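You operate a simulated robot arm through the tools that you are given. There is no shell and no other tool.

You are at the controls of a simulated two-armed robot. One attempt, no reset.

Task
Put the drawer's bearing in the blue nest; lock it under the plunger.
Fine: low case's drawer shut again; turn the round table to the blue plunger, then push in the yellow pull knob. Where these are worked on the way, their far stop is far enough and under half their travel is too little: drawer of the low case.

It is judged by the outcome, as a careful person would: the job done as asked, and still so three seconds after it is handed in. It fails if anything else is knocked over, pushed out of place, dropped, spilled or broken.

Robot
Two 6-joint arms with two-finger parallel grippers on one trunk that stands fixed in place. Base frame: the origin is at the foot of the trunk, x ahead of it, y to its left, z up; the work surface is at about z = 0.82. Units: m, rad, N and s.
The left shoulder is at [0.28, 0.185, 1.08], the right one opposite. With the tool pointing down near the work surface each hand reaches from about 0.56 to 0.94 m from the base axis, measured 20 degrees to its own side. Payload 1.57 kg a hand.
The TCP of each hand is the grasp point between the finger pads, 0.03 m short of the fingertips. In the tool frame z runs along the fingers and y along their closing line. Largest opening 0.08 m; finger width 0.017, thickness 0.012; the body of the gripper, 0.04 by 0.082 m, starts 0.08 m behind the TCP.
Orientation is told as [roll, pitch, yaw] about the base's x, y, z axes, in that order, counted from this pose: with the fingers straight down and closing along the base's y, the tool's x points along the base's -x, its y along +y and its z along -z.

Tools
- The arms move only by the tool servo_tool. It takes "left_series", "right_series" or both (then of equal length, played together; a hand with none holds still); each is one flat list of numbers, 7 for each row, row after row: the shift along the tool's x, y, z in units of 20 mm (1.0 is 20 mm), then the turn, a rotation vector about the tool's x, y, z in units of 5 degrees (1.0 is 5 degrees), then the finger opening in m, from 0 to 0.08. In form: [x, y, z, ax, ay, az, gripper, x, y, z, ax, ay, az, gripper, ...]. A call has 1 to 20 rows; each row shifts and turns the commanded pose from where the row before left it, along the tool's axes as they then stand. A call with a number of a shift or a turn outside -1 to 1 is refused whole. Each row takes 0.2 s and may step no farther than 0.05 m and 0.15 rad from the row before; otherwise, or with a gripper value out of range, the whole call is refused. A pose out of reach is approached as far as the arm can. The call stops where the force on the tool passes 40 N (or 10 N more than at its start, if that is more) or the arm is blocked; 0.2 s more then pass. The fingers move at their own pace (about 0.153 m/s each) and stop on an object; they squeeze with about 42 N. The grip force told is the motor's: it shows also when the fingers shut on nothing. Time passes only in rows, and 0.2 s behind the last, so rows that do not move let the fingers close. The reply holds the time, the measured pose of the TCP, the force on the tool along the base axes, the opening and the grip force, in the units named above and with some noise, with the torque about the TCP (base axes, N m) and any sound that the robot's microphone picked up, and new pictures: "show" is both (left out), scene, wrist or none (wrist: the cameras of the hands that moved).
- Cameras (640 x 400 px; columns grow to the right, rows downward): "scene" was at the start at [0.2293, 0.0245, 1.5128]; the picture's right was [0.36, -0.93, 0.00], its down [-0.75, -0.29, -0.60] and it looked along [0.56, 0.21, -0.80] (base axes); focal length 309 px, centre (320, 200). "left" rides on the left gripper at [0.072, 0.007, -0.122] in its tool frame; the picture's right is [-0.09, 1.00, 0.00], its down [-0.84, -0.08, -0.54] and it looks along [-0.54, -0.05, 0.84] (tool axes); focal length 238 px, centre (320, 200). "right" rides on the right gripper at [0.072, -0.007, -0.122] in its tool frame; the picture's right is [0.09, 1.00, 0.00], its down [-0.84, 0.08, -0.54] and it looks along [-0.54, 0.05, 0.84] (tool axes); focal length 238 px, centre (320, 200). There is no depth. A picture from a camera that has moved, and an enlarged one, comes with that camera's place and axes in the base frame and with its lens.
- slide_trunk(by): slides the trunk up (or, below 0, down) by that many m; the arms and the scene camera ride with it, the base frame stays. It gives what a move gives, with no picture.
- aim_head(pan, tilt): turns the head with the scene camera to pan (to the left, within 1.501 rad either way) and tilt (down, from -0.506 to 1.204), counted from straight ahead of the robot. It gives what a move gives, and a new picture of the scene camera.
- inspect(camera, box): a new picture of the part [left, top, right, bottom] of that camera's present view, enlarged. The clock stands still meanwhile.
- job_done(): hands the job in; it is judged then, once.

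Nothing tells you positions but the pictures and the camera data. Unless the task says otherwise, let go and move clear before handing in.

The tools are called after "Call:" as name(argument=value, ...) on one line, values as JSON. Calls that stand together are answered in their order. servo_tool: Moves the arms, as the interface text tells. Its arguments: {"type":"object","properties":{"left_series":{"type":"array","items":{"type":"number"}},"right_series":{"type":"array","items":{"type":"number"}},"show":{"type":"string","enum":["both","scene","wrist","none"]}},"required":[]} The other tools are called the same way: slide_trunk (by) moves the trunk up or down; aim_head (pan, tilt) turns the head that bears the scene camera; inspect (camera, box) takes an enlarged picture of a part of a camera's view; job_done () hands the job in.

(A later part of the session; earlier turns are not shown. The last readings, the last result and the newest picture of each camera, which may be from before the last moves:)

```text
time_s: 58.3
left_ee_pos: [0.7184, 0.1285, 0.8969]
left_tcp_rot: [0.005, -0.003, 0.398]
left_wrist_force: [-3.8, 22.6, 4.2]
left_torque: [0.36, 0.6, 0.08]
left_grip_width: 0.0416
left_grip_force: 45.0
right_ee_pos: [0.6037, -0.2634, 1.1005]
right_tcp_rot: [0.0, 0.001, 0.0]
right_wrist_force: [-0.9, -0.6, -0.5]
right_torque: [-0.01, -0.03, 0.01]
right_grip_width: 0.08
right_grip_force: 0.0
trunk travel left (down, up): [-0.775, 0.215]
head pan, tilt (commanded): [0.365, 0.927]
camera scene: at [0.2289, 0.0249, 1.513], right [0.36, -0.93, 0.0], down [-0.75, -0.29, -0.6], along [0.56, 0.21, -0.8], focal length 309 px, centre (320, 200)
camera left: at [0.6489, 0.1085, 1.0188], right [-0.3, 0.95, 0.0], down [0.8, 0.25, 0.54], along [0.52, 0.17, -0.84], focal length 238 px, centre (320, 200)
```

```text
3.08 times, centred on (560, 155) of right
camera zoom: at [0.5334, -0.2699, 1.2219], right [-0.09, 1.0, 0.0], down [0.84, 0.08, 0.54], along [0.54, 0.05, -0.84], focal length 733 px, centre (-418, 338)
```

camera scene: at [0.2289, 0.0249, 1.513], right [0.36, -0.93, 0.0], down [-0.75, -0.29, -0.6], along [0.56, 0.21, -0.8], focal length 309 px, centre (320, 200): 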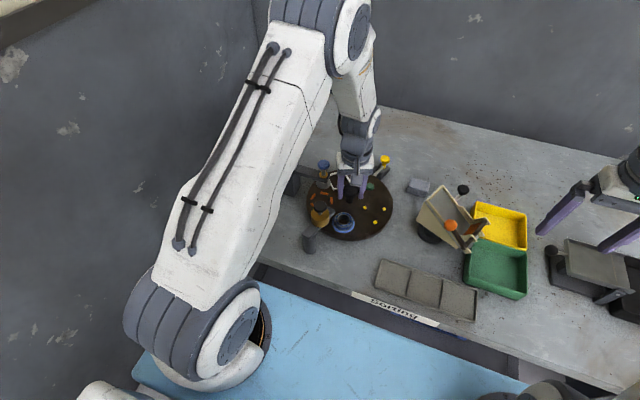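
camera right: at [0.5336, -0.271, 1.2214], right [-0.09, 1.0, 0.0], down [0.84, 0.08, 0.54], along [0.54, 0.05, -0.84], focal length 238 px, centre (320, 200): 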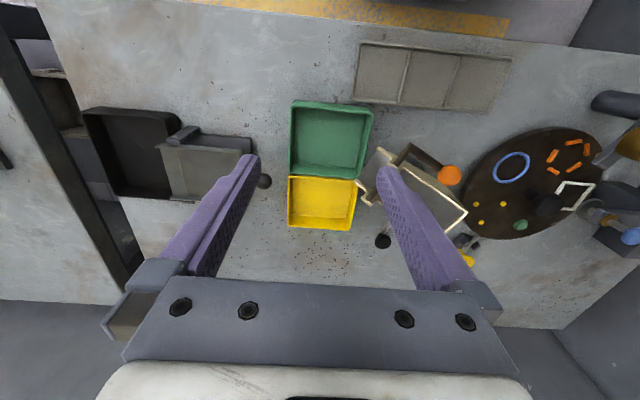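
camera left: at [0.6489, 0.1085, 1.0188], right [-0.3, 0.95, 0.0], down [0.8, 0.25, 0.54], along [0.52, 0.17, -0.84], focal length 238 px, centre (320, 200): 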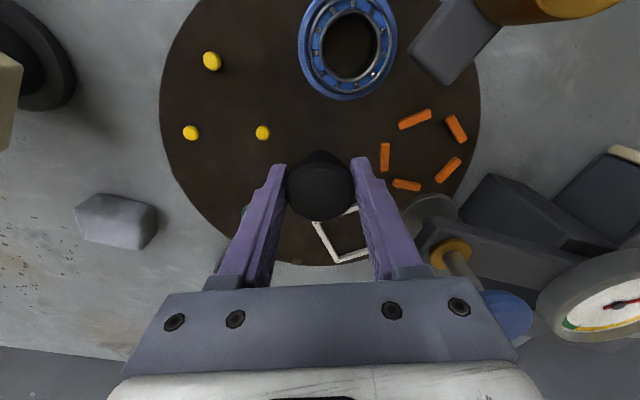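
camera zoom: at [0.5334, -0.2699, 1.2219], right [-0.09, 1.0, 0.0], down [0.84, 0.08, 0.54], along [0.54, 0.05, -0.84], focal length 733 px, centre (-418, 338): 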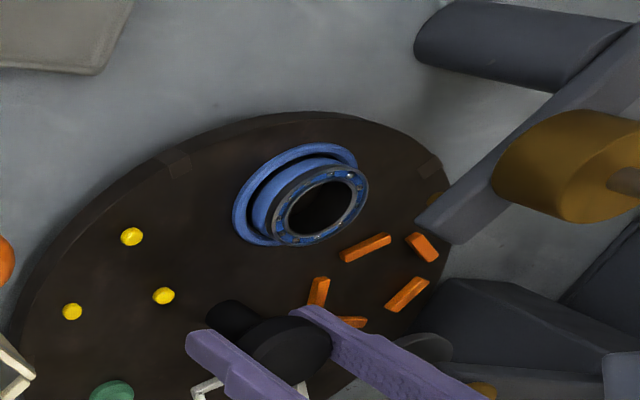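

The arm tip's underside is at about z 0.896 and the bearing's top at about 0.87, so it will pass clear. I'll relieve the side load and keep turning.

Call:
servo_tool(left_series=[-0.03, 0.08, 0, 0, 0, 0.4, 0.03, 0, 0, 0, 0, 0, 0.8, 0.03, 0, 0, 0, 0, 0, 0.8, 0.03, 0, 0, 0, 0, 0, 0.8, 0.03, 0, 0, 0, 0, 0, 0.8, 0.03, 0, 0, 0, 0, 0, 0.8, 0.03], show="both")

Call:
inspect(camera="scene", box=[300, 140, 400, 245])

```text
time_s: 59.7
left_ee_pos: [0.7183, 0.1304, 0.8972]
left_tcp_rot: [0.004, 0.0, 0.014]
left_wrist_force: [-15.5, 6.9, -0.6]
left_torque: [0.12, -0.96, -0.01]
left_grip_width: 0.0413
left_grip_force: 45.2
right_ee_pos: [0.6053, -0.2635, 1.1011]
right_tcp_rot: [0.0, 0.0, 0.003]
right_wrist_force: [0.0, 1.2, 0.1]
right_torque: [0.01, -0.01, -0.01]
right_grip_width: 0.0804
right_grip_force: 0.0
trunk travel left (down, up): [-0.775, 0.215]
head pan, tilt (commanded): [0.365, 0.927]
camera scene: at [0.2285, 0.0242, 1.5129], right [0.36, -0.93, 0.0], down [-0.75, -0.29, -0.6], along [0.56, 0.21, -0.8], focal length 309 px, centre (320, 200)
camera left: at [0.6456, 0.1366, 1.0188], right [0.08, 1.0, 0.0], down [0.84, -0.07, 0.54], along [0.54, -0.04, -0.84], focal length 238 px, centre (320, 200)
```

scene: 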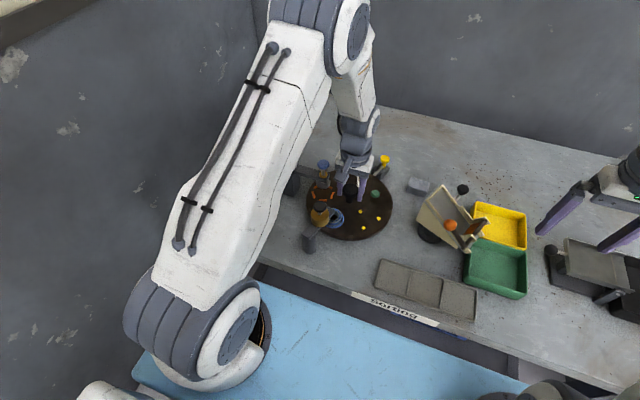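
left: 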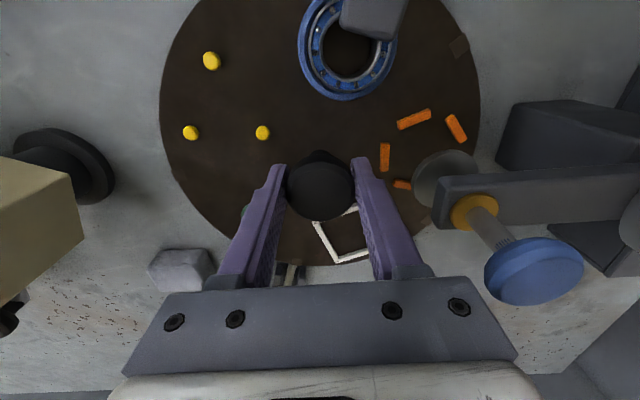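

```text
3.81 times, centred on (350, 192) of scene
camera zoom: at [0.2285, 0.0242, 1.5129], right [0.36, -0.93, 0.0], down [-0.75, -0.29, -0.6], along [0.56, 0.21, -0.8], focal length 1178 px, centre (206, 229)
```

zoom: 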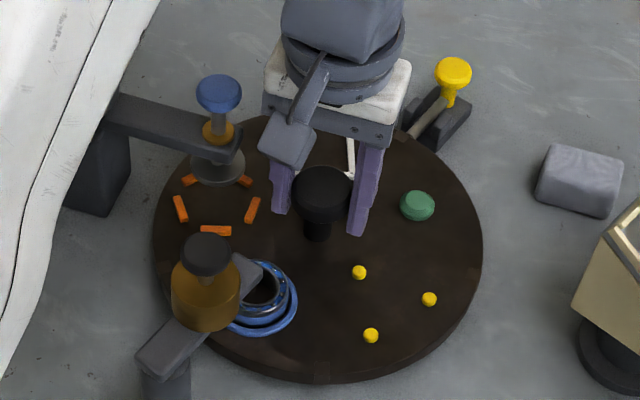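

Halfway: the bearing is under the brass plunger's arm, clear of it, and the orange nest is at the blue plunger. Another 72° or so to go.

Call:
servo_tool(left_series=[0.05, 0.02, 0, 0, 0, 0.6, 0.03, 0, 0, 0, 0, 0, 0.8, 0.03, 0, 0, 0, 0, 0, 0.8, 0.03, 0, 0, 0, 0, 0, 0.8, 0.03, 0, 0, 0, 0, 0, 0.8, 0.03, 0, 0, 0, 0, 0, 0.8, 0.03], show="both")

Call:
inspect(camera="scene", box=[300, 140, 400, 245])

```text
time_s: 61.1
left_ee_pos: [0.7173, 0.1303, 0.8964]
left_tcp_rot: [0.002, -0.001, -0.387]
left_wrist_force: [-7.2, 5.6, -3.0]
left_torque: [-0.19, -0.38, 0.05]
left_grip_width: 0.0412
left_grip_force: 44.7
right_ee_pos: [0.6045, -0.2634, 1.1013]
right_tcp_rot: [-0.001, 0.0, 0.002]
right_wrist_force: [-0.8, 0.6, 0.5]
right_torque: [0.04, -0.01, 0.02]
right_grip_width: 0.0801
right_grip_force: 0.1
trunk travel left (down, up): [-0.775, 0.215]
head pan, tilt (commanded): [0.365, 0.927]
camera scene: at [0.2291, 0.0242, 1.5128], right [0.36, -0.93, 0.0], down [-0.75, -0.29, -0.6], along [0.56, 0.21, -0.8], focal length 309 px, centre (320, 200)
camera left: at [0.6533, 0.1652, 1.0187], right [0.46, 0.89, 0.0], down [0.74, -0.39, 0.54], along [0.48, -0.25, -0.84], focal length 238 px, centre (320, 200)
```

scene: 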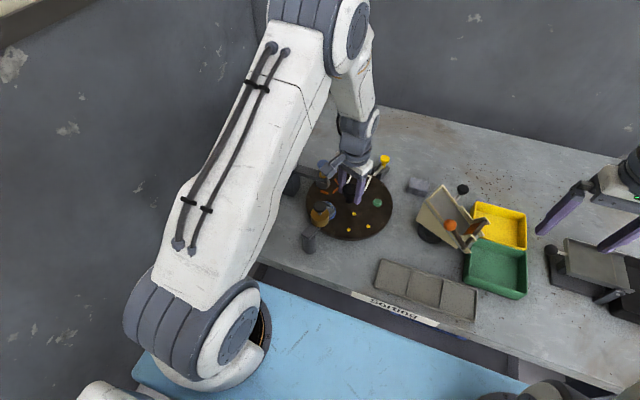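
left: 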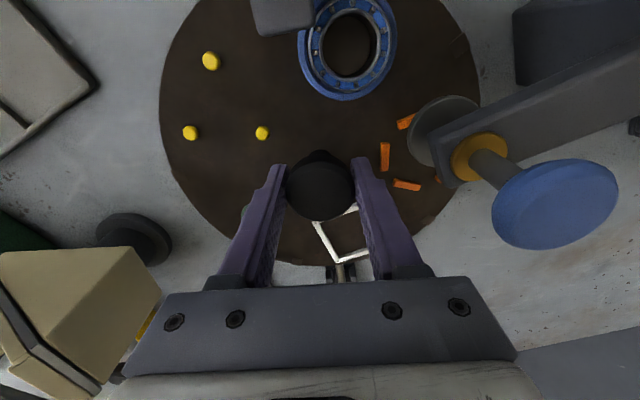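

```text
3.81 times, centred on (350, 192) of scene
camera zoom: at [0.2291, 0.0242, 1.5128], right [0.36, -0.93, 0.0], down [-0.75, -0.29, -0.6], along [0.56, 0.21, -0.8], focal length 1178 px, centre (206, 229)
```

zoom: 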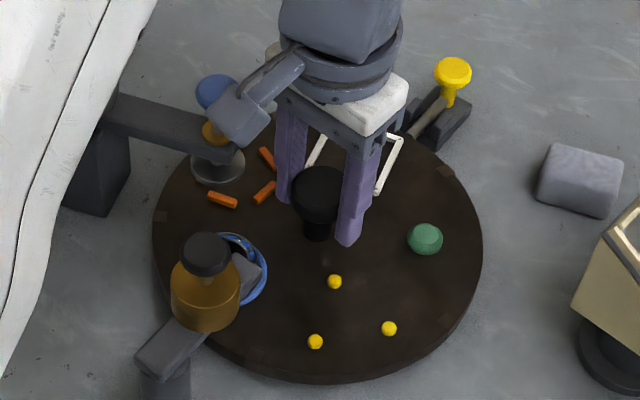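

The hand camera is now swinging close to the blue plunger's head. To stay clear, I'll release the knob, lift, turn the hand back about 50° and regrip for the last stretch.

Call:
servo_tool(left_series=[0, 0, 0, 0, 0, 0, 0.06, 0, 0, 0, 0, 0, 0, 0.06, 0, 0, -0.8, 0, 0, 0, 0.06, 0, 0, -0.9, 0, 0, 0, 0.06, 0, 0, -0.8, 0, 0, 0, 0.06, 0, 0, 0, 0, 0, -0.91, 0.06, 0, 0, 0, 0, 0, -0.91, 0.06, 0, 0, 0, 0, 0, -0.91, 0.06, 0, 0, 0, 0, 0, -0.91, 0.06, 0, 0, 0, 0, 0, -0.91, 0.06, 0, 0, 0, 0, 0, -0.91, 0.06, 0, 0, 0, 0, 0, -0.91, 0.06, 0, 0, 0, 0, 0, -0.91, 0.06, 0, 0, 0, 0, 0, -0.91, 0.06, 0, 0, 0, 0, 0, -0.91, 0.06, 0, 0, 0, 0, 0, -0.91, 0.06, 0, 0, 0, 0, 0, 0, 0.06], show="both")

Call:
inspect(camera="left", box=[220, 100, 440, 260])

Call:
inspect(camera="scene", box=[300, 140, 400, 245])

```text
time_s: 64.7
left_ee_pos: [0.7174, 0.1298, 0.9463]
left_tcp_rot: [0.001, -0.004, 0.486]
left_wrist_force: [-0.5, -0.2, -0.1]
left_torque: [-0.01, 0.0, 0.0]
left_grip_width: 0.0598
left_grip_force: 0.1
right_ee_pos: [0.6054, -0.2628, 1.1005]
right_tcp_rot: [0.0, 0.0, 0.003]
right_wrist_force: [-0.2, -0.1, 0.8]
right_torque: [-0.01, 0.0, 0.0]
right_grip_width: 0.08
right_grip_force: 0.1
trunk travel left (down, up): [-0.775, 0.215]
head pan, tilt (commanded): [0.365, 0.927]
camera scene: at [0.2293, 0.0238, 1.5128], right [0.36, -0.93, 0.0], down [-0.75, -0.29, -0.6], along [0.56, 0.21, -0.8], focal length 309 px, centre (320, 200)
camera left: at [0.6501, 0.1036, 1.0683], right [-0.39, 0.92, 0.0], down [0.77, 0.32, 0.54], along [0.5, 0.21, -0.84], focal length 238 px, centre (320, 200)
```

scene: 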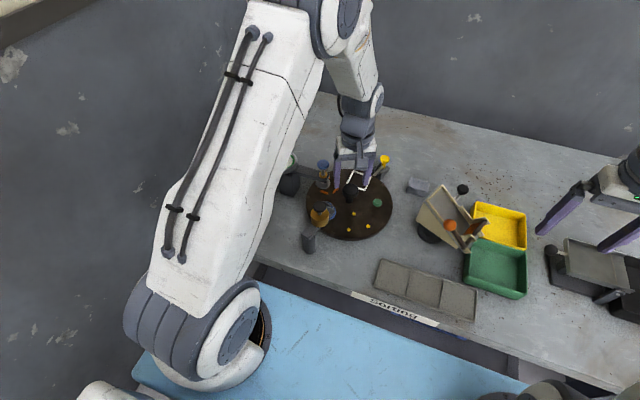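
left: 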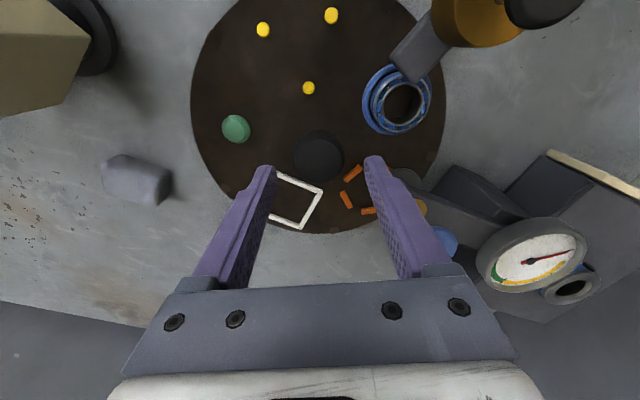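

```text
2.50 times, centred on (330, 180) of left
camera zoom: at [0.6501, 0.1036, 1.0683], right [-0.39, 0.92, 0.0], down [0.77, 0.32, 0.54], along [0.5, 0.21, -0.84], focal length 596 px, centre (295, 250)
```

zoom: 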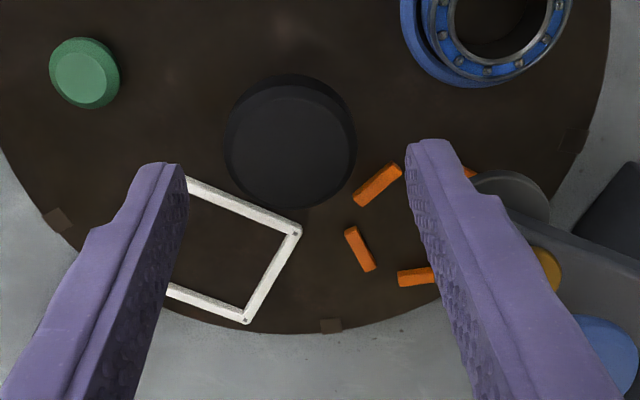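

```text
3.81 times, centred on (350, 192) of scene
camera zoom: at [0.2293, 0.0238, 1.5128], right [0.36, -0.93, 0.0], down [-0.75, -0.29, -0.6], along [0.56, 0.21, -0.8], focal length 1178 px, centre (206, 229)
```

zoom: 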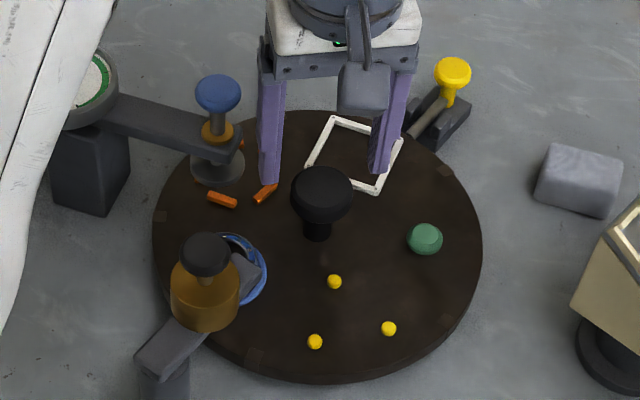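

The knob is still well centred and the table hasn't moved. I'll lower and regrip.

Call:
servo_tool(left_series=[-0.05, -0.02, 0.8, 0, 0, 0, 0.06, 0, 0, 0.9, 0, 0, 0, 0.06, 0, 0, 0.8, 0, 0, 0, 0.06, 0, 0, 0, 0, 0, 0, 0.05, 0, 0, 0, 0, 0, 0, 0.03, 0, 0, 0, 0, 0, 0, 0.03, 0, 0, 0, 0, 0, 0, 0.03], show="wrist")

```text
time_s: 66.3
left_ee_pos: [0.7192, 0.1298, 0.8965]
left_tcp_rot: [0.0, -0.005, 0.486]
left_wrist_force: [4.1, -16.4, -4.2]
left_torque: [-0.19, -0.39, -0.07]
left_grip_width: 0.0412
left_grip_force: 44.8
right_ee_pos: [0.6057, -0.2645, 1.1005]
right_tcp_rot: [0.0, -0.001, 0.004]
right_wrist_force: [0.4, 0.2, 0.0]
right_torque: [-0.02, 0.0, 0.01]
right_grip_width: 0.08
right_grip_force: 0.0
trunk travel left (down, up): [-0.775, 0.215]
head pan, tilt (commanded): [0.365, 0.927]
camera left: at [0.6513, 0.1028, 1.0187], right [-0.39, 0.92, 0.0], down [0.77, 0.32, 0.55], along [0.5, 0.21, -0.84], focal length 238 px, centre (320, 200)
```

left: 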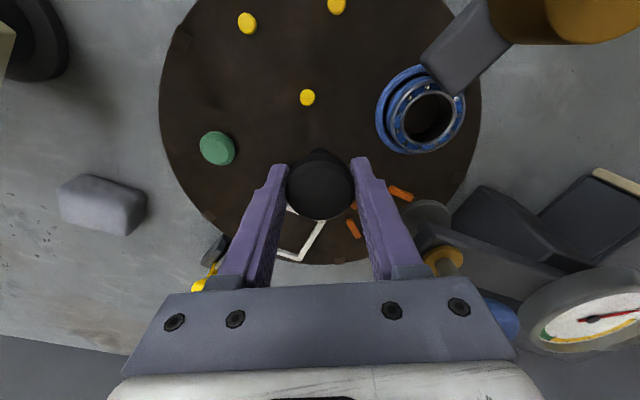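

Call:
servo_tool(left_series=[0, -0.06, 0, 0, 0, 0.5, 0.03, 0, 0, 0, 0, 0, 0.8, 0.03, 0, 0, 0, 0, 0, 0.8, 0.03, 0, 0, 0, 0, 0, 0.8, 0.03, 0, 0, 0, 0, 0, 0.8, 0.03, 0, 0, 0, 0, 0, 0.8, 0.03, 0, 0, 0, 0, 0, 0.8, 0.03, 0, 0, 0, 0, 0, 0.8, 0.03, 0, 0, 0, 0, 0, 0.8, 0.03, 0, 0, 0, 0, 0, 0.8, 0.03, 0, 0, 0, 0, 0, 0.8, 0.03, 0, 0, 0, 0, 0, 0, 0.03], show="both")

Call:
inspect(camera="scene", box=[300, 140, 400, 245])

Call:
inspect(camera="scene", box=[355, 145, 415, 205])

```text
time_s: 68.9
left_ee_pos: [0.7206, 0.1311, 0.8958]
left_tcp_rot: [0.004, -0.002, -0.255]
left_wrist_force: [1.3, 27.2, -0.8]
left_torque: [0.67, 1.07, 0.0]
left_grip_width: 0.0412
left_grip_force: 44.7
right_ee_pos: [0.6048, -0.2608, 1.1015]
right_tcp_rot: [-0.002, 0.0, 0.002]
right_wrist_force: [-0.3, -0.2, 0.7]
right_torque: [0.0, 0.04, 0.01]
right_grip_width: 0.0801
right_grip_force: 0.0
trunk travel left (down, up): [-0.775, 0.215]
head pan, tilt (commanded): [0.365, 0.927]
camera scene: at [0.2294, 0.0254, 1.5128], right [0.36, -0.93, 0.0], down [-0.75, -0.29, -0.6], along [0.56, 0.21, -0.8], focal length 309 px, centre (320, 200)
camera left: at [0.6503, 0.1559, 1.0191], right [0.34, 0.94, 0.0], down [0.79, -0.29, 0.54], along [0.51, -0.18, -0.84], focal length 238 px, centre (320, 200)
```

scene: 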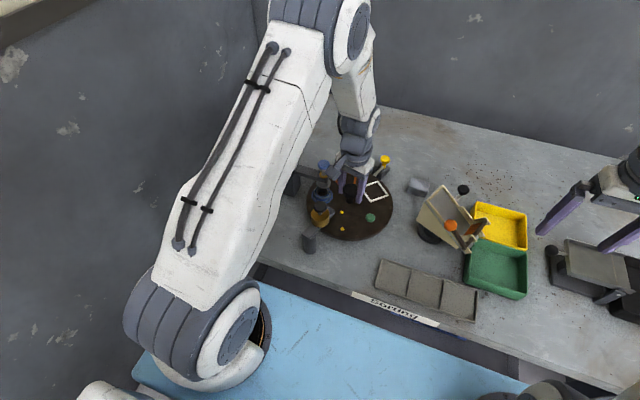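
left: 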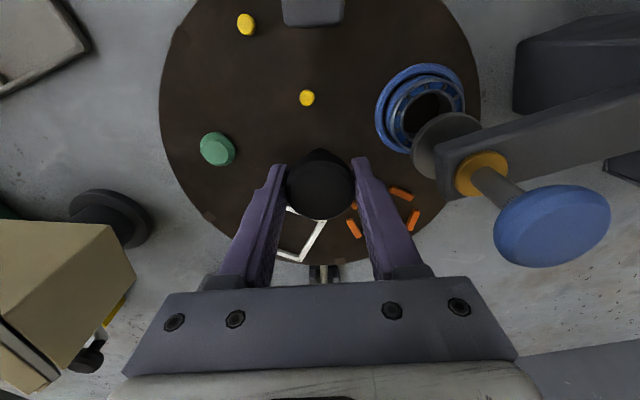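

```text
3.81 times, centred on (350, 192) of scene
camera zoom: at [0.2294, 0.0254, 1.5128], right [0.36, -0.93, 0.0], down [-0.75, -0.29, -0.6], along [0.56, 0.21, -0.8], focal length 1178 px, centre (206, 229)
```

zoom: 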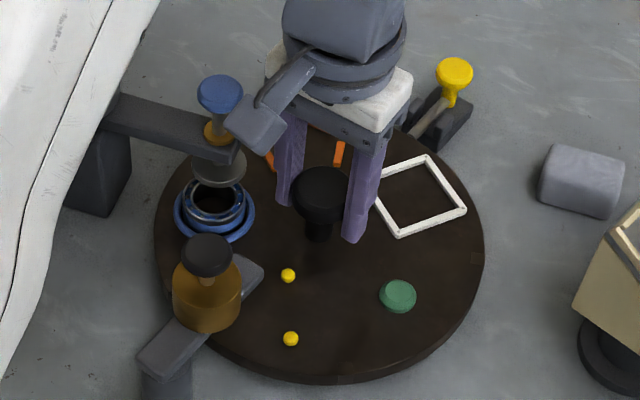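

```text
6.67 times, centred on (385, 175) of scene
camera zoom: at [0.2294, 0.0254, 1.5128], right [0.36, -0.93, 0.0], down [-0.75, -0.29, -0.6], along [0.56, 0.21, -0.8], focal length 2061 px, centre (-113, 367)
```

zoom: 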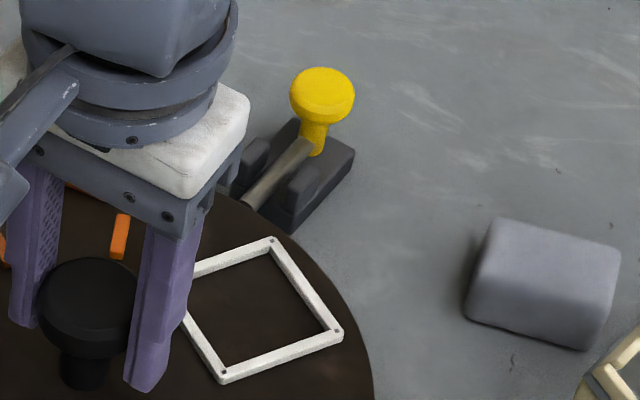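

Almost there: about 7° more. I'll relieve the side load and look at the approaching notch relative to the bolt tip.

Call:
servo_tool(left_series=[0, 0.08, 0, 0, 0, 0.5, 0.03, 0, 0, 0, 0, 0, 0.5, 0.03, 0, 0, 0, 0, 0, 0, 0.03], show="wrist")

Call:
inspect(camera="left", box=[270, 220, 400, 300])

Call:
inspect(camera="scene", box=[360, 145, 410, 195])

Call:
inspect(camera="right", box=[440, 110, 640, 270])

```text
time_s: 69.7
left_ee_pos: [0.719, 0.1295, 0.8971]
left_tcp_rot: [0.0, 0.0, -0.343]
left_wrist_force: [-4.1, 17.3, -14.3]
left_torque: [-0.28, -1.05, -0.08]
left_grip_width: 0.0412
left_grip_force: 45.4
right_ee_pos: [0.6054, -0.2627, 1.1014]
right_tcp_rot: [0.0, -0.002, 0.002]
right_wrist_force: [0.2, -0.3, 0.3]
right_torque: [0.01, -0.01, -0.03]
right_grip_width: 0.0802
right_grip_force: 0.1
trunk travel left (down, up): [-0.775, 0.215]
head pan, tilt (commanded): [0.365, 0.927]
camera left: at [0.6529, 0.1619, 1.0191], right [0.42, 0.91, 0.0], down [0.76, -0.35, 0.54], along [0.49, -0.23, -0.84], focal length 238 px, centre (320, 200)
```

left: 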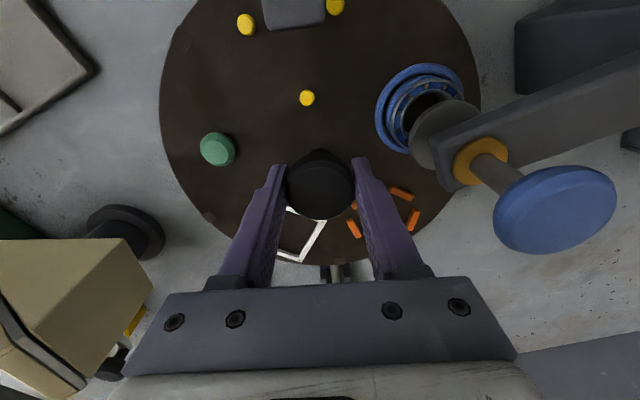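

```text
4.92 times, centred on (335, 260) of left
camera zoom: at [0.6529, 0.1619, 1.0191], right [0.42, 0.91, 0.0], down [0.76, -0.35, 0.54], along [0.49, -0.23, -0.84], focal length 1173 px, centre (246, -95)
```

zoom: 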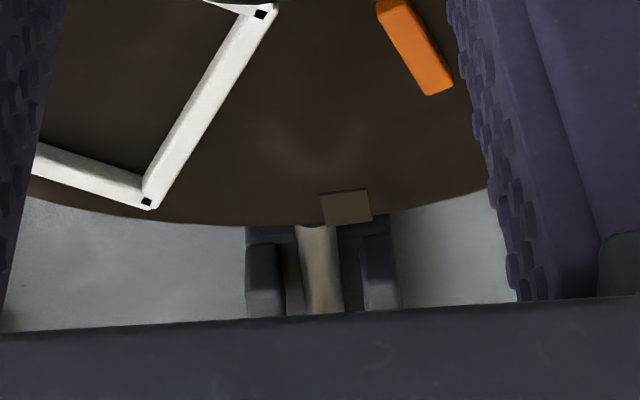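

```text
8.00 times, centred on (385, 170) of scene
camera zoom: at [0.2296, 0.025, 1.5126], right [0.36, -0.93, 0.0], down [-0.75, -0.29, -0.6], along [0.56, 0.21, -0.8], focal length 2473 px, centre (-200, 440)
```

zoom: 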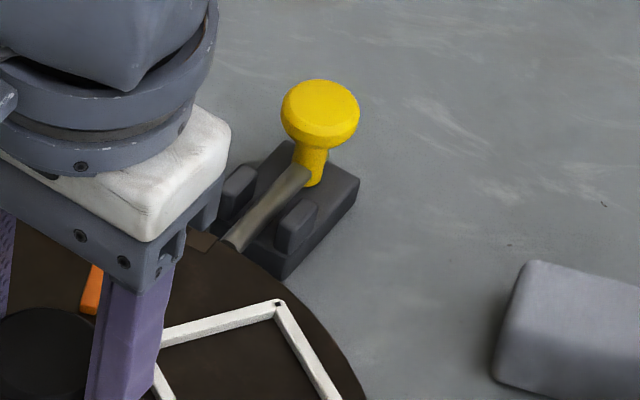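

```text
2.50 times, centred on (540, 190) of right
camera zoom: at [0.5339, -0.2703, 1.2213], right [-0.09, 1.0, 0.0], down [0.84, 0.08, 0.54], along [0.54, 0.05, -0.84], focal length 596 px, centre (-230, 225)
```

zoom: 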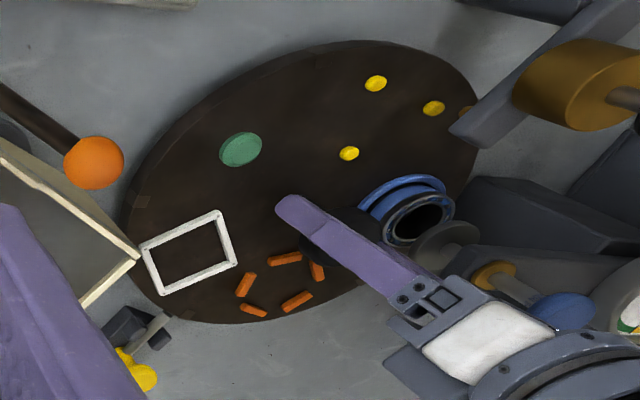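

The left camera clearly shows the notch about 5–6 mm (nearly 3°) short of the bolt. I'll turn a little further and recheck.

Call:
servo_tool(left_series=[0, 0.04, 0, 0, 0, 0.52, 0.03, 0, 0, 0, 0, 0, 0, 0.03, 0, 0, 0, 0, 0, 0, 0.03], show="none")

Call:
inspect(camera="left", box=[290, 240, 380, 290])

Call:
inspect(camera="scene", box=[370, 155, 400, 185])

```text
time_s: 70.5
left_ee_pos: [0.7189, 0.1311, 0.8972]
left_tcp_rot: [0.002, 0.001, -0.387]
left_wrist_force: [-7.8, 1.0, -21.6]
left_torque: [-0.28, -0.48, -0.12]
left_grip_width: 0.041
left_grip_force: 44.7
right_ee_pos: [0.6058, -0.2644, 1.1007]
right_tcp_rot: [0.0, 0.0, 0.003]
right_wrist_force: [0.1, -0.4, 0.7]
right_torque: [0.01, 0.03, 0.02]
right_grip_width: 0.0802
right_grip_force: 0.0
trunk travel left (down, up): [-0.775, 0.215]
head pan, tilt (commanded): [0.365, 0.927]
```

```text
7.11 times, centred on (335, 265) of left
camera zoom: at [0.6547, 0.1649, 1.0194], right [0.46, 0.89, 0.0], down [0.75, -0.39, 0.54], along [0.48, -0.25, -0.84], focal length 1695 px, centre (213, -262)
```

zoom: 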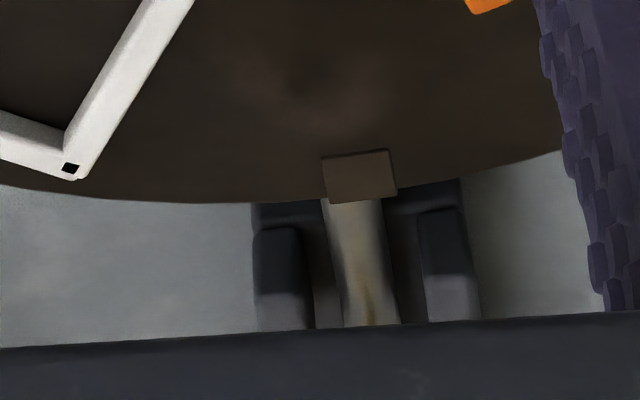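

```text
13.33 times, centred on (385, 170) of scene
camera zoom: at [0.2298, 0.0241, 1.5126], right [0.36, -0.93, 0.0], down [-0.75, -0.29, -0.6], along [0.56, 0.21, -0.8], focal length 4121 px, centre (-547, 600)
```

zoom: 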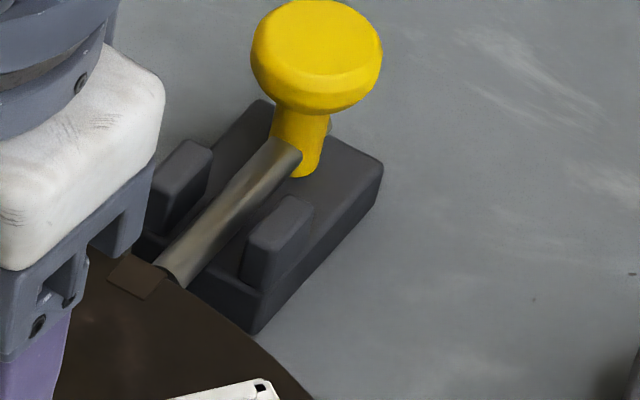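

The notch is still about 1.5 mm (roughly 0.8°) short of the bolt axis in both views. A small further turn should align it.

Call:
servo_tool(left_series=[0, 0, 0.03, 0, 0, 0.17, 0.03, 0, 0, 0, 0, 0, 0, 0.03, 0, 0, 0, 0, 0, 0, 0.03], show="none")

Call:
inspect(camera="left", box=[290, 240, 380, 290])

Call:
inspect(camera="scene", box=[370, 160, 394, 184])

Call:
inspect(camera="right", box=[460, 220, 520, 270])

```text
time_s: 71.3
left_ee_pos: [0.7184, 0.1304, 0.8967]
left_tcp_rot: [0.003, 0.0, -0.404]
left_wrist_force: [-9.7, -10.9, -11.9]
left_torque: [0.25, 1.15, -0.07]
left_grip_width: 0.0412
left_grip_force: 45.1
right_ee_pos: [0.6044, -0.2649, 1.1012]
right_tcp_rot: [-0.001, -0.001, 0.001]
right_wrist_force: [0.0, 0.2, 0.0]
right_torque: [0.01, -0.01, 0.01]
right_grip_width: 0.0801
right_grip_force: 0.1
trunk travel left (down, up): [-0.775, 0.215]
head pan, tilt (commanded): [0.365, 0.927]
```

```text
7.11 times, centred on (335, 265) of left
camera zoom: at [0.655, 0.1658, 1.0193], right [0.47, 0.88, 0.0], down [0.74, -0.4, 0.54], along [0.48, -0.25, -0.84], focal length 1695 px, centre (213, -262)
```

zoom: 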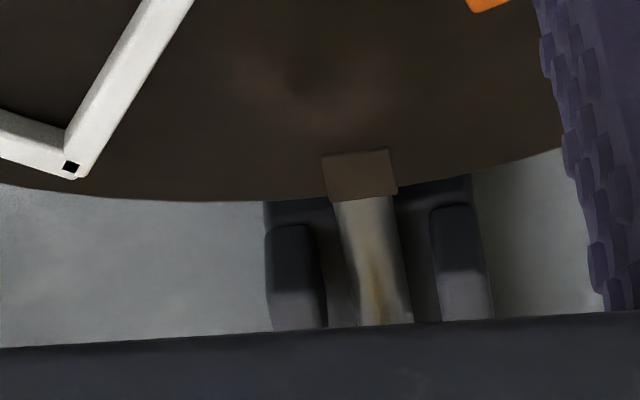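

```text
16.00 times, centred on (382, 172) of scene
camera zoom: at [0.2294, 0.0235, 1.5129], right [0.36, -0.93, 0.0], down [-0.75, -0.29, -0.6], along [0.56, 0.21, -0.8], focal length 4946 px, centre (-672, 648)
```

zoom: 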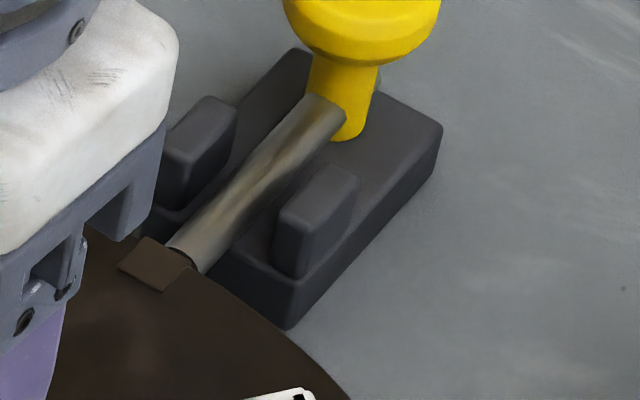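

```text
8.00 times, centred on (490, 245) of right
camera zoom: at [0.5337, -0.2716, 1.2213], right [-0.09, 1.0, 0.0], down [0.84, 0.08, 0.54], along [0.54, 0.05, -0.84], focal length 1907 px, centre (-1040, -160)
```

zoom: 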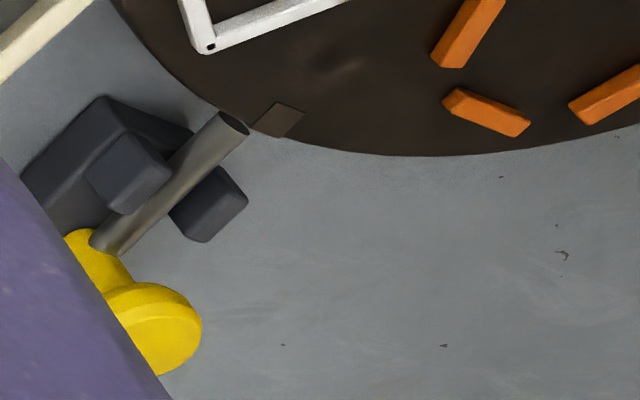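

The notch now lines up with the bolt in all three views. I'll gently open the fingers and lift away without disturbing the table.

Call:
servo_tool(left_series=[0, 0, 0, 0, 0, 0, 0.044, 0, 0, 0, 0, 0, 0, 0.05, 0, 0, 0, 0, 0, 0, 0.06, 0, 0, -0.5, 0, 0, 0, 0.06, 0, 0, -0.8, 0, 0, 0, 0.06, 0, 0, -0.9, 0, 0, 0, 0.06, 0, 0, -0.9, 0, 0, 0, 0.06, 0, 0, -0.9, 0, 0, 0, 0.06, 0, 0, -0.9, 0, 0, 0, 0.06, 0, 0, -0.9, 0, 0, 0, 0.06, 0, 0, -0.9, 0, 0, 0, 0.06, 0, 0, 0, 0, 0, 0, 0.06], show="both")

Call:
inspect(camera="left", box=[180, 20, 460, 240])

Call:
inspect(camera="scene", box=[300, 140, 400, 245])

Call:
inspect(camera="scene", box=[370, 160, 394, 184])

```text
time_s: 73.9
left_ee_pos: [0.7185, 0.1296, 1.0322]
left_tcp_rot: [0.0, -0.001, -0.4]
left_wrist_force: [-0.6, 0.3, -0.2]
left_torque: [0.03, -0.01, 0.02]
left_grip_width: 0.06
left_grip_force: 0.0
right_ee_pos: [0.6056, -0.2635, 1.1021]
right_tcp_rot: [0.0, -0.001, 0.002]
right_wrist_force: [0.7, -0.1, -0.3]
right_torque: [0.02, 0.02, -0.01]
right_grip_width: 0.0798
right_grip_force: 0.0
trunk travel left (down, up): [-0.775, 0.215]
head pan, tilt (commanded): [0.365, 0.927]
camera scene: at [0.2292, 0.024, 1.5128], right [0.36, -0.93, 0.0], down [-0.75, -0.29, -0.6], along [0.56, 0.21, -0.8], focal length 309 px, centre (320, 200)
camera left: at [0.6544, 0.1663, 1.1542], right [0.47, 0.88, 0.0], down [0.74, -0.4, 0.54], along [0.48, -0.25, -0.84], focal length 238 px, centre (320, 200)
```

scene: 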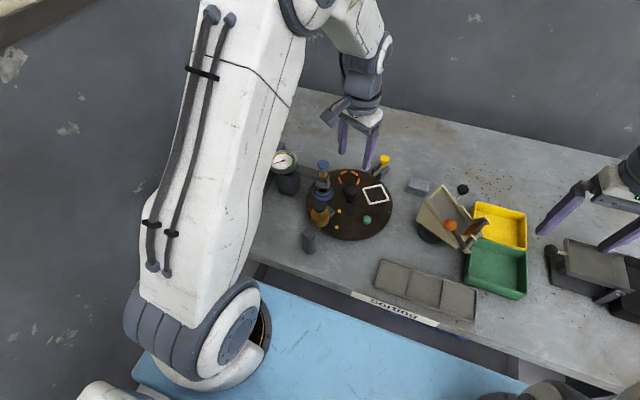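
left: 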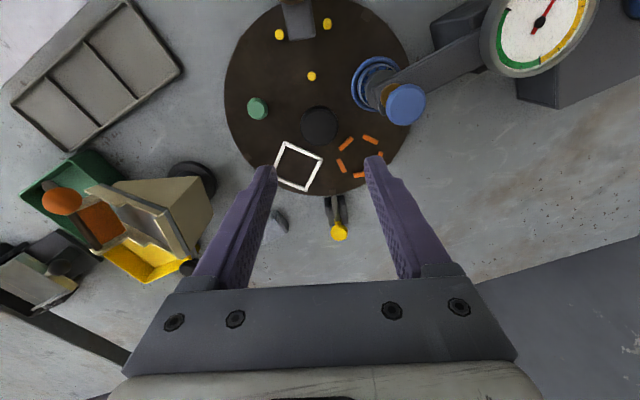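

```text
1.82 times, centred on (320, 130) of left
camera zoom: at [0.6544, 0.1663, 1.1542], right [0.47, 0.88, 0.0], down [0.74, -0.4, 0.54], along [0.48, -0.25, -0.84], focal length 433 px, centre (320, 327)
```

zoom: 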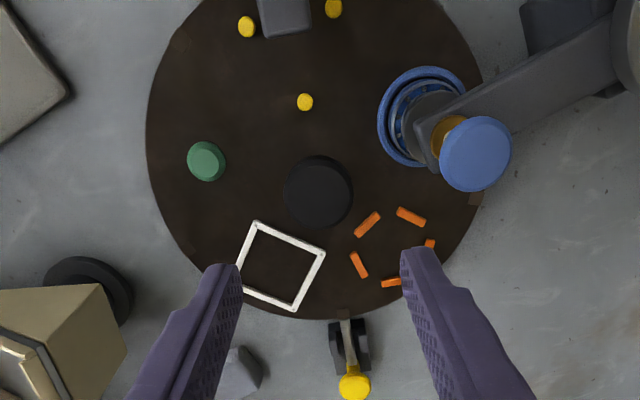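

```text
3.81 times, centred on (350, 192) of scene
camera zoom: at [0.2292, 0.024, 1.5128], right [0.36, -0.93, 0.0], down [-0.75, -0.29, -0.6], along [0.56, 0.21, -0.8], focal length 1178 px, centre (206, 229)
```

zoom: 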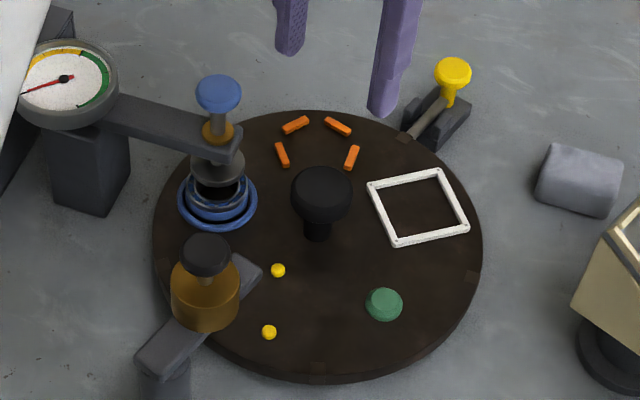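

```text
16.00 times, centred on (382, 172) of scene
camera zoom: at [0.2292, 0.024, 1.5128], right [0.36, -0.93, 0.0], down [-0.75, -0.29, -0.6], along [0.56, 0.21, -0.8], focal length 4946 px, centre (-672, 648)
```

zoom: 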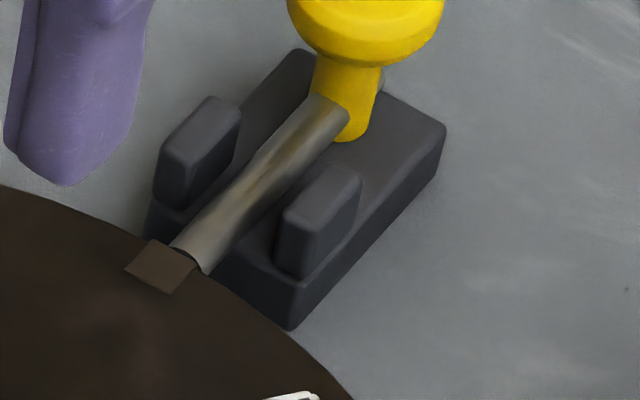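

The bearing now sits under the blue plunger and the notch is still in line with the bolt. Next I'll move the left hand, aligned with the bolt axis, out over the yellow knob.

Call:
servo_tool(left_series=[0, 0, 0, 0, 0, -0.98, 0.06, -0.9, -0.02, 0, 0, 0, 0, 0.06, -0.9, -0.02, 0, 0, 0, 0, 0.06, -0.9, -0.02, 0, 0, 0, 0, 0.06, -0.9, -0.02, 0, 0, 0, 0, 0.06, -0.9, -0.02, 0, 0, 0, 0, 0.06, -0.9, -0.02, 0, 0, 0, 0, 0.06, -0.9, -0.02, 0, 0, 0, 0, 0.06, -0.9, -0.02, 0, 0, 0, 0, 0.06, -0.9, -0.02, 0, 0, 0, 0, 0.06, 0, 0, 0, 0, 0, 0, 0.06], show="both")

Call:
inspect(camera="left", box=[240, 60, 400, 200])

```text
time_s: 76.3
left_ee_pos: [0.8741, 0.0764, 1.0307]
left_tcp_rot: [0.003, 0.0, -0.316]
left_wrist_force: [0.6, 0.3, -0.3]
left_torque: [0.0, 0.01, -0.03]
left_grip_width: 0.0598
left_grip_force: 0.1
right_ee_pos: [0.606, -0.2651, 1.1007]
right_tcp_rot: [-0.002, 0.0, 0.003]
right_wrist_force: [-0.1, 0.6, 0.6]
right_torque: [-0.04, 0.04, 0.0]
right_grip_width: 0.0799
right_grip_force: 0.0
trunk travel left (down, up): [-0.775, 0.215]
head pan, tilt (commanded): [0.365, 0.927]
camera scene: at [0.2295, 0.024, 1.5128], right [0.36, -0.93, 0.0], down [-0.75, -0.29, -0.6], along [0.56, 0.21, -0.8], focal length 309 px, centre (320, 200)
camera left: at [0.8072, 0.1074, 1.1536], right [0.4, 0.92, 0.0], down [0.77, -0.34, 0.54], along [0.5, -0.21, -0.84], focal length 238 px, centre (320, 200)
```

scene: 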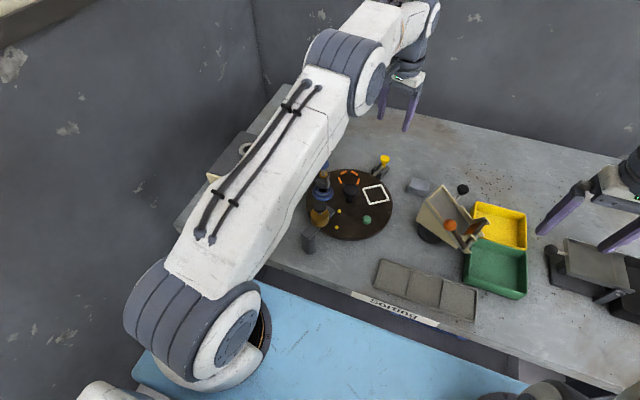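
left: 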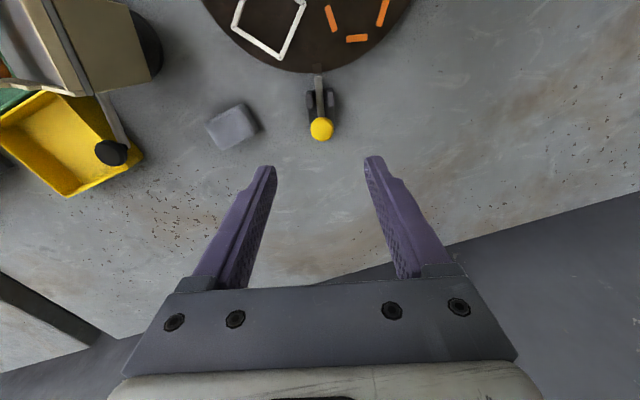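

```text
2.86 times, centred on (320, 130) of left
camera zoom: at [0.8072, 0.1074, 1.1536], right [0.4, 0.92, 0.0], down [0.77, -0.34, 0.54], along [0.5, -0.21, -0.84], focal length 681 px, centre (320, 400)
```

zoom: 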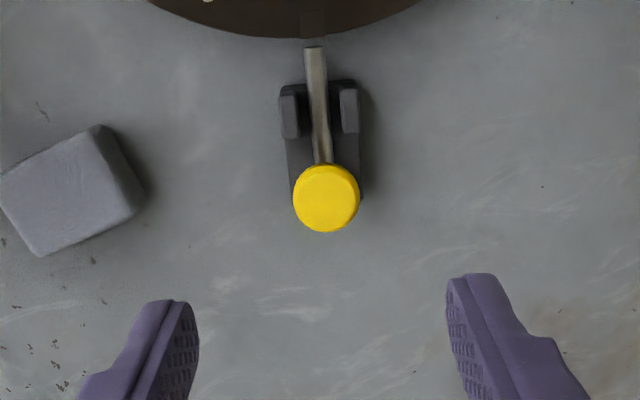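

Reach is fine and the knob is within a few millimetres of the hand axis. I'll correct and descend partway.

Call:
servo_tool(left_series=[-0.24, 0.13, 0.5, 0, 0, 0, 0.06, 0, 0, 0.9, 0, 0, 0, 0.06, 0, 0, 0.9, 0, 0, 0, 0.06, 0, 0, 0.9, 0, 0, 0, 0.06, 0, 0, 0.9, 0, 0, 0, 0.06, 0, 0, 0.9, 0, 0, 0, 0.06, 0, 0, 0, 0, 0, 0, 0.06], show="both")

Call:
inspect(camera="left", box=[240, 80, 400, 220])

Call:
inspect(camera="scene", box=[355, 130, 415, 190])

```text
time_s: 77.9
left_ee_pos: [0.878, 0.0784, 0.9299]
left_tcp_rot: [0.004, -0.002, -0.315]
left_wrist_force: [0.7, -0.8, -0.3]
left_torque: [-0.02, 0.01, 0.0]
left_grip_width: 0.06
left_grip_force: 0.0
right_ee_pos: [0.6051, -0.2636, 1.1004]
right_tcp_rot: [0.0, -0.001, 0.002]
right_wrist_force: [-0.1, -0.3, -0.3]
right_torque: [0.0, -0.01, 0.01]
right_grip_width: 0.0801
right_grip_force: 0.1
trunk travel left (down, up): [-0.775, 0.215]
head pan, tilt (commanded): [0.365, 0.927]
camera scene: at [0.2294, 0.024, 1.5128], right [0.36, -0.93, 0.0], down [-0.75, -0.29, -0.6], along [0.56, 0.21, -0.8], focal length 309 px, centre (320, 200)
camera left: at [0.8112, 0.1079, 1.0527], right [0.4, 0.92, 0.0], down [0.77, -0.34, 0.54], along [0.5, -0.21, -0.84], focal length 238 px, centre (320, 200)
```

scene: 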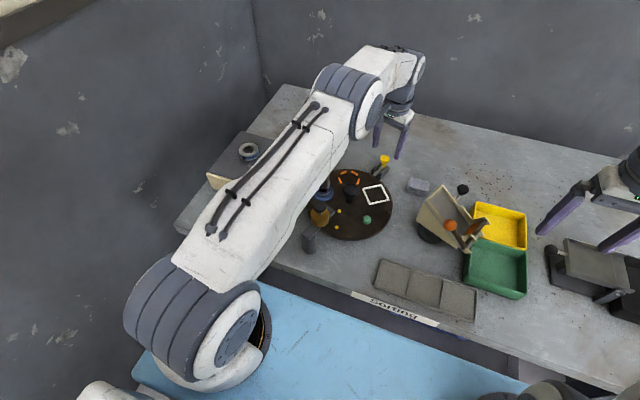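
left: 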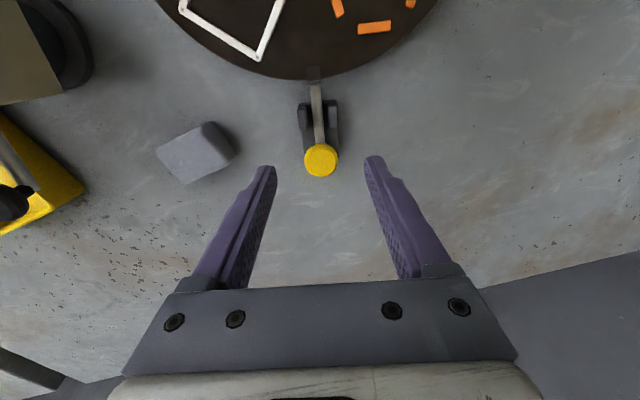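

```text
2.86 times, centred on (320, 150) of left
camera zoom: at [0.8112, 0.1079, 1.0527], right [0.4, 0.92, 0.0], down [0.77, -0.34, 0.54], along [0.5, -0.21, -0.84], focal length 681 px, centre (320, 343)
```

zoom: 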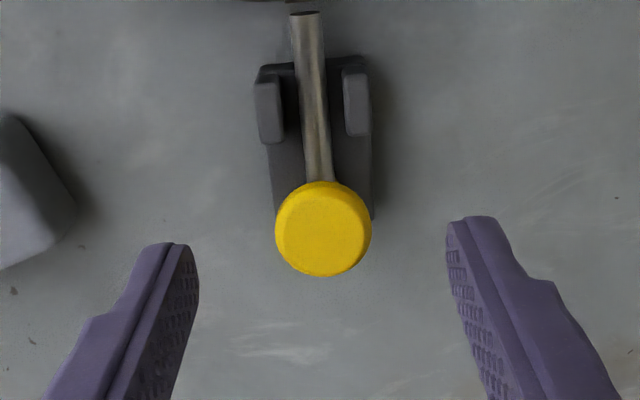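

```text
6.67 times, centred on (385, 160) of scene
camera zoom: at [0.2294, 0.024, 1.5128], right [0.36, -0.93, 0.0], down [-0.75, -0.29, -0.6], along [0.56, 0.21, -0.8], focal length 2061 px, centre (-113, 467)
```

zoom: 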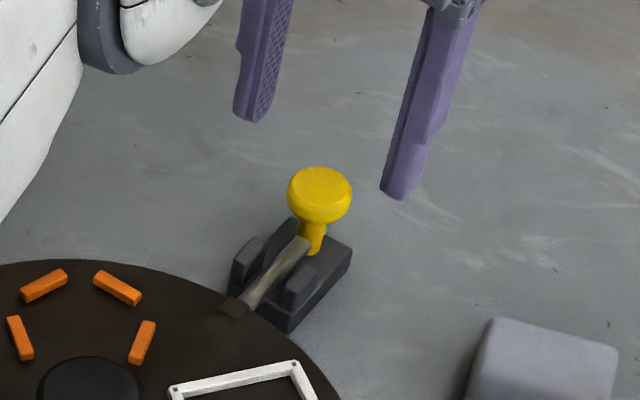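

The knob is centred between the fingers and the view is clear. I'll lower onto the knob head and grip it.

Call:
servo_tool(left_series=[0.02, 0.03, 0.6, 0, 0, 0, 0.06, 0, 0, 0.6, 0, 0, 0, 0.06, 0, 0, 0.65, 0, 0, 0, 0.06, 0, 0, 0, 0, 0, 0, 0.04, 0, 0, 0, 0, 0, 0, 0.015, 0, 0, 0, 0, 0, 0, 0.015, 0, 0, 0, 0, 0, 0, 0.015], show="both")

Call:
inspect(camera="left", box=[240, 80, 400, 220])

Call:
inspect(camera="scene", box=[360, 140, 410, 190])

```text
time_s: 79.5
left_ee_pos: [0.8783, 0.0785, 0.8942]
left_tcp_rot: [0.004, -0.002, -0.315]
left_wrist_force: [-1.2, -3.0, 0.6]
left_torque: [-0.11, 0.0, 0.0]
left_grip_width: 0.0271
left_grip_force: 37.4
right_ee_pos: [0.6052, -0.2642, 1.101]
right_tcp_rot: [0.0, -0.001, 0.002]
right_wrist_force: [0.4, 1.0, -0.2]
right_torque: [-0.02, 0.03, 0.0]
right_grip_width: 0.08
right_grip_force: 0.0
trunk travel left (down, up): [-0.775, 0.215]
head pan, tilt (commanded): [0.365, 0.927]
camera scene: at [0.2292, 0.0238, 1.5128], right [0.36, -0.93, 0.0], down [-0.75, -0.29, -0.6], along [0.56, 0.21, -0.8], focal length 309 px, centre (320, 200)
camera left: at [0.8116, 0.1083, 1.0158], right [0.4, 0.92, 0.0], down [0.77, -0.34, 0.54], along [0.5, -0.21, -0.84], focal length 238 px, centre (320, 200)
```

scene: 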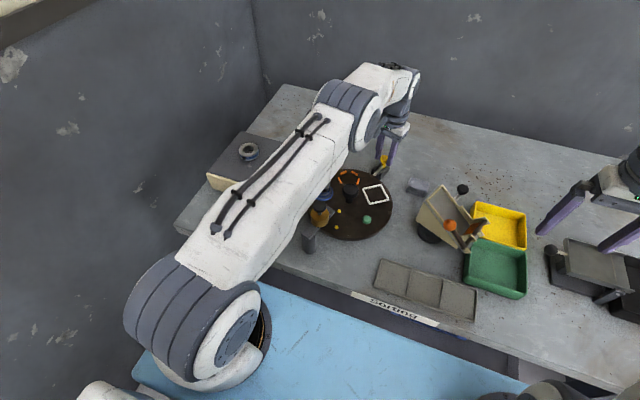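
left: 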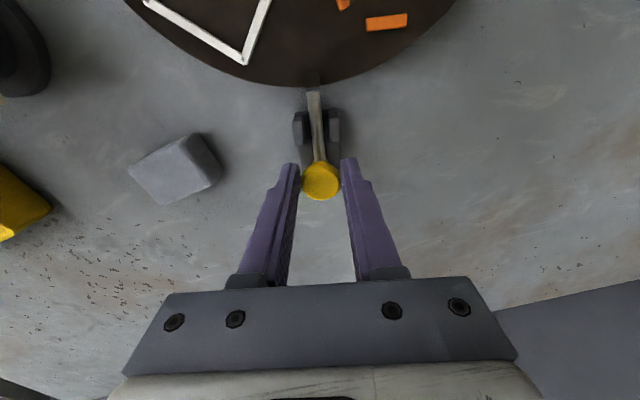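

```text
2.86 times, centred on (320, 150) of left
camera zoom: at [0.8116, 0.1083, 1.0158], right [0.4, 0.92, 0.0], down [0.77, -0.34, 0.54], along [0.5, -0.21, -0.84], focal length 681 px, centre (320, 343)
```

zoom: 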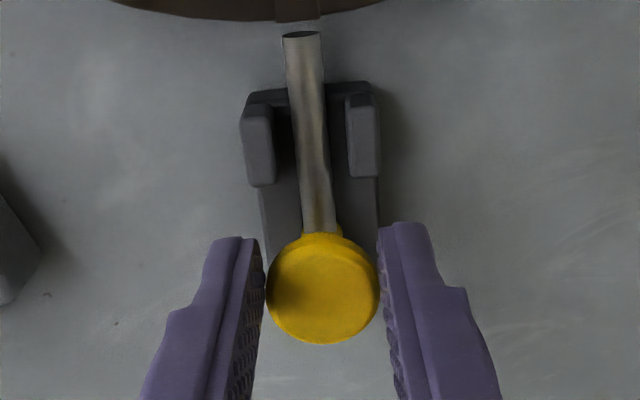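

```text
8.00 times, centred on (385, 165) of scene
camera zoom: at [0.2292, 0.0238, 1.5128], right [0.36, -0.93, 0.0], down [-0.75, -0.29, -0.6], along [0.56, 0.21, -0.8], focal length 2473 px, centre (-200, 480)
```

zoom: 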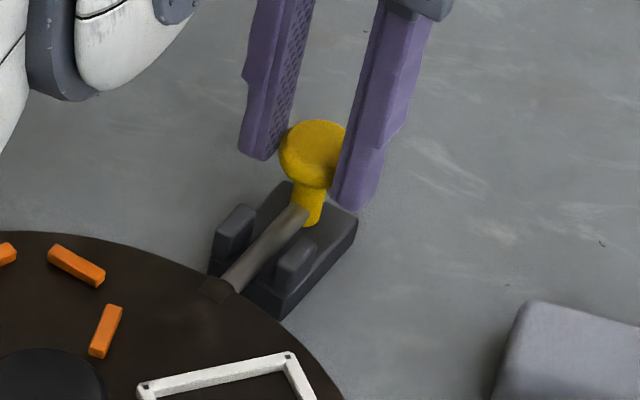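

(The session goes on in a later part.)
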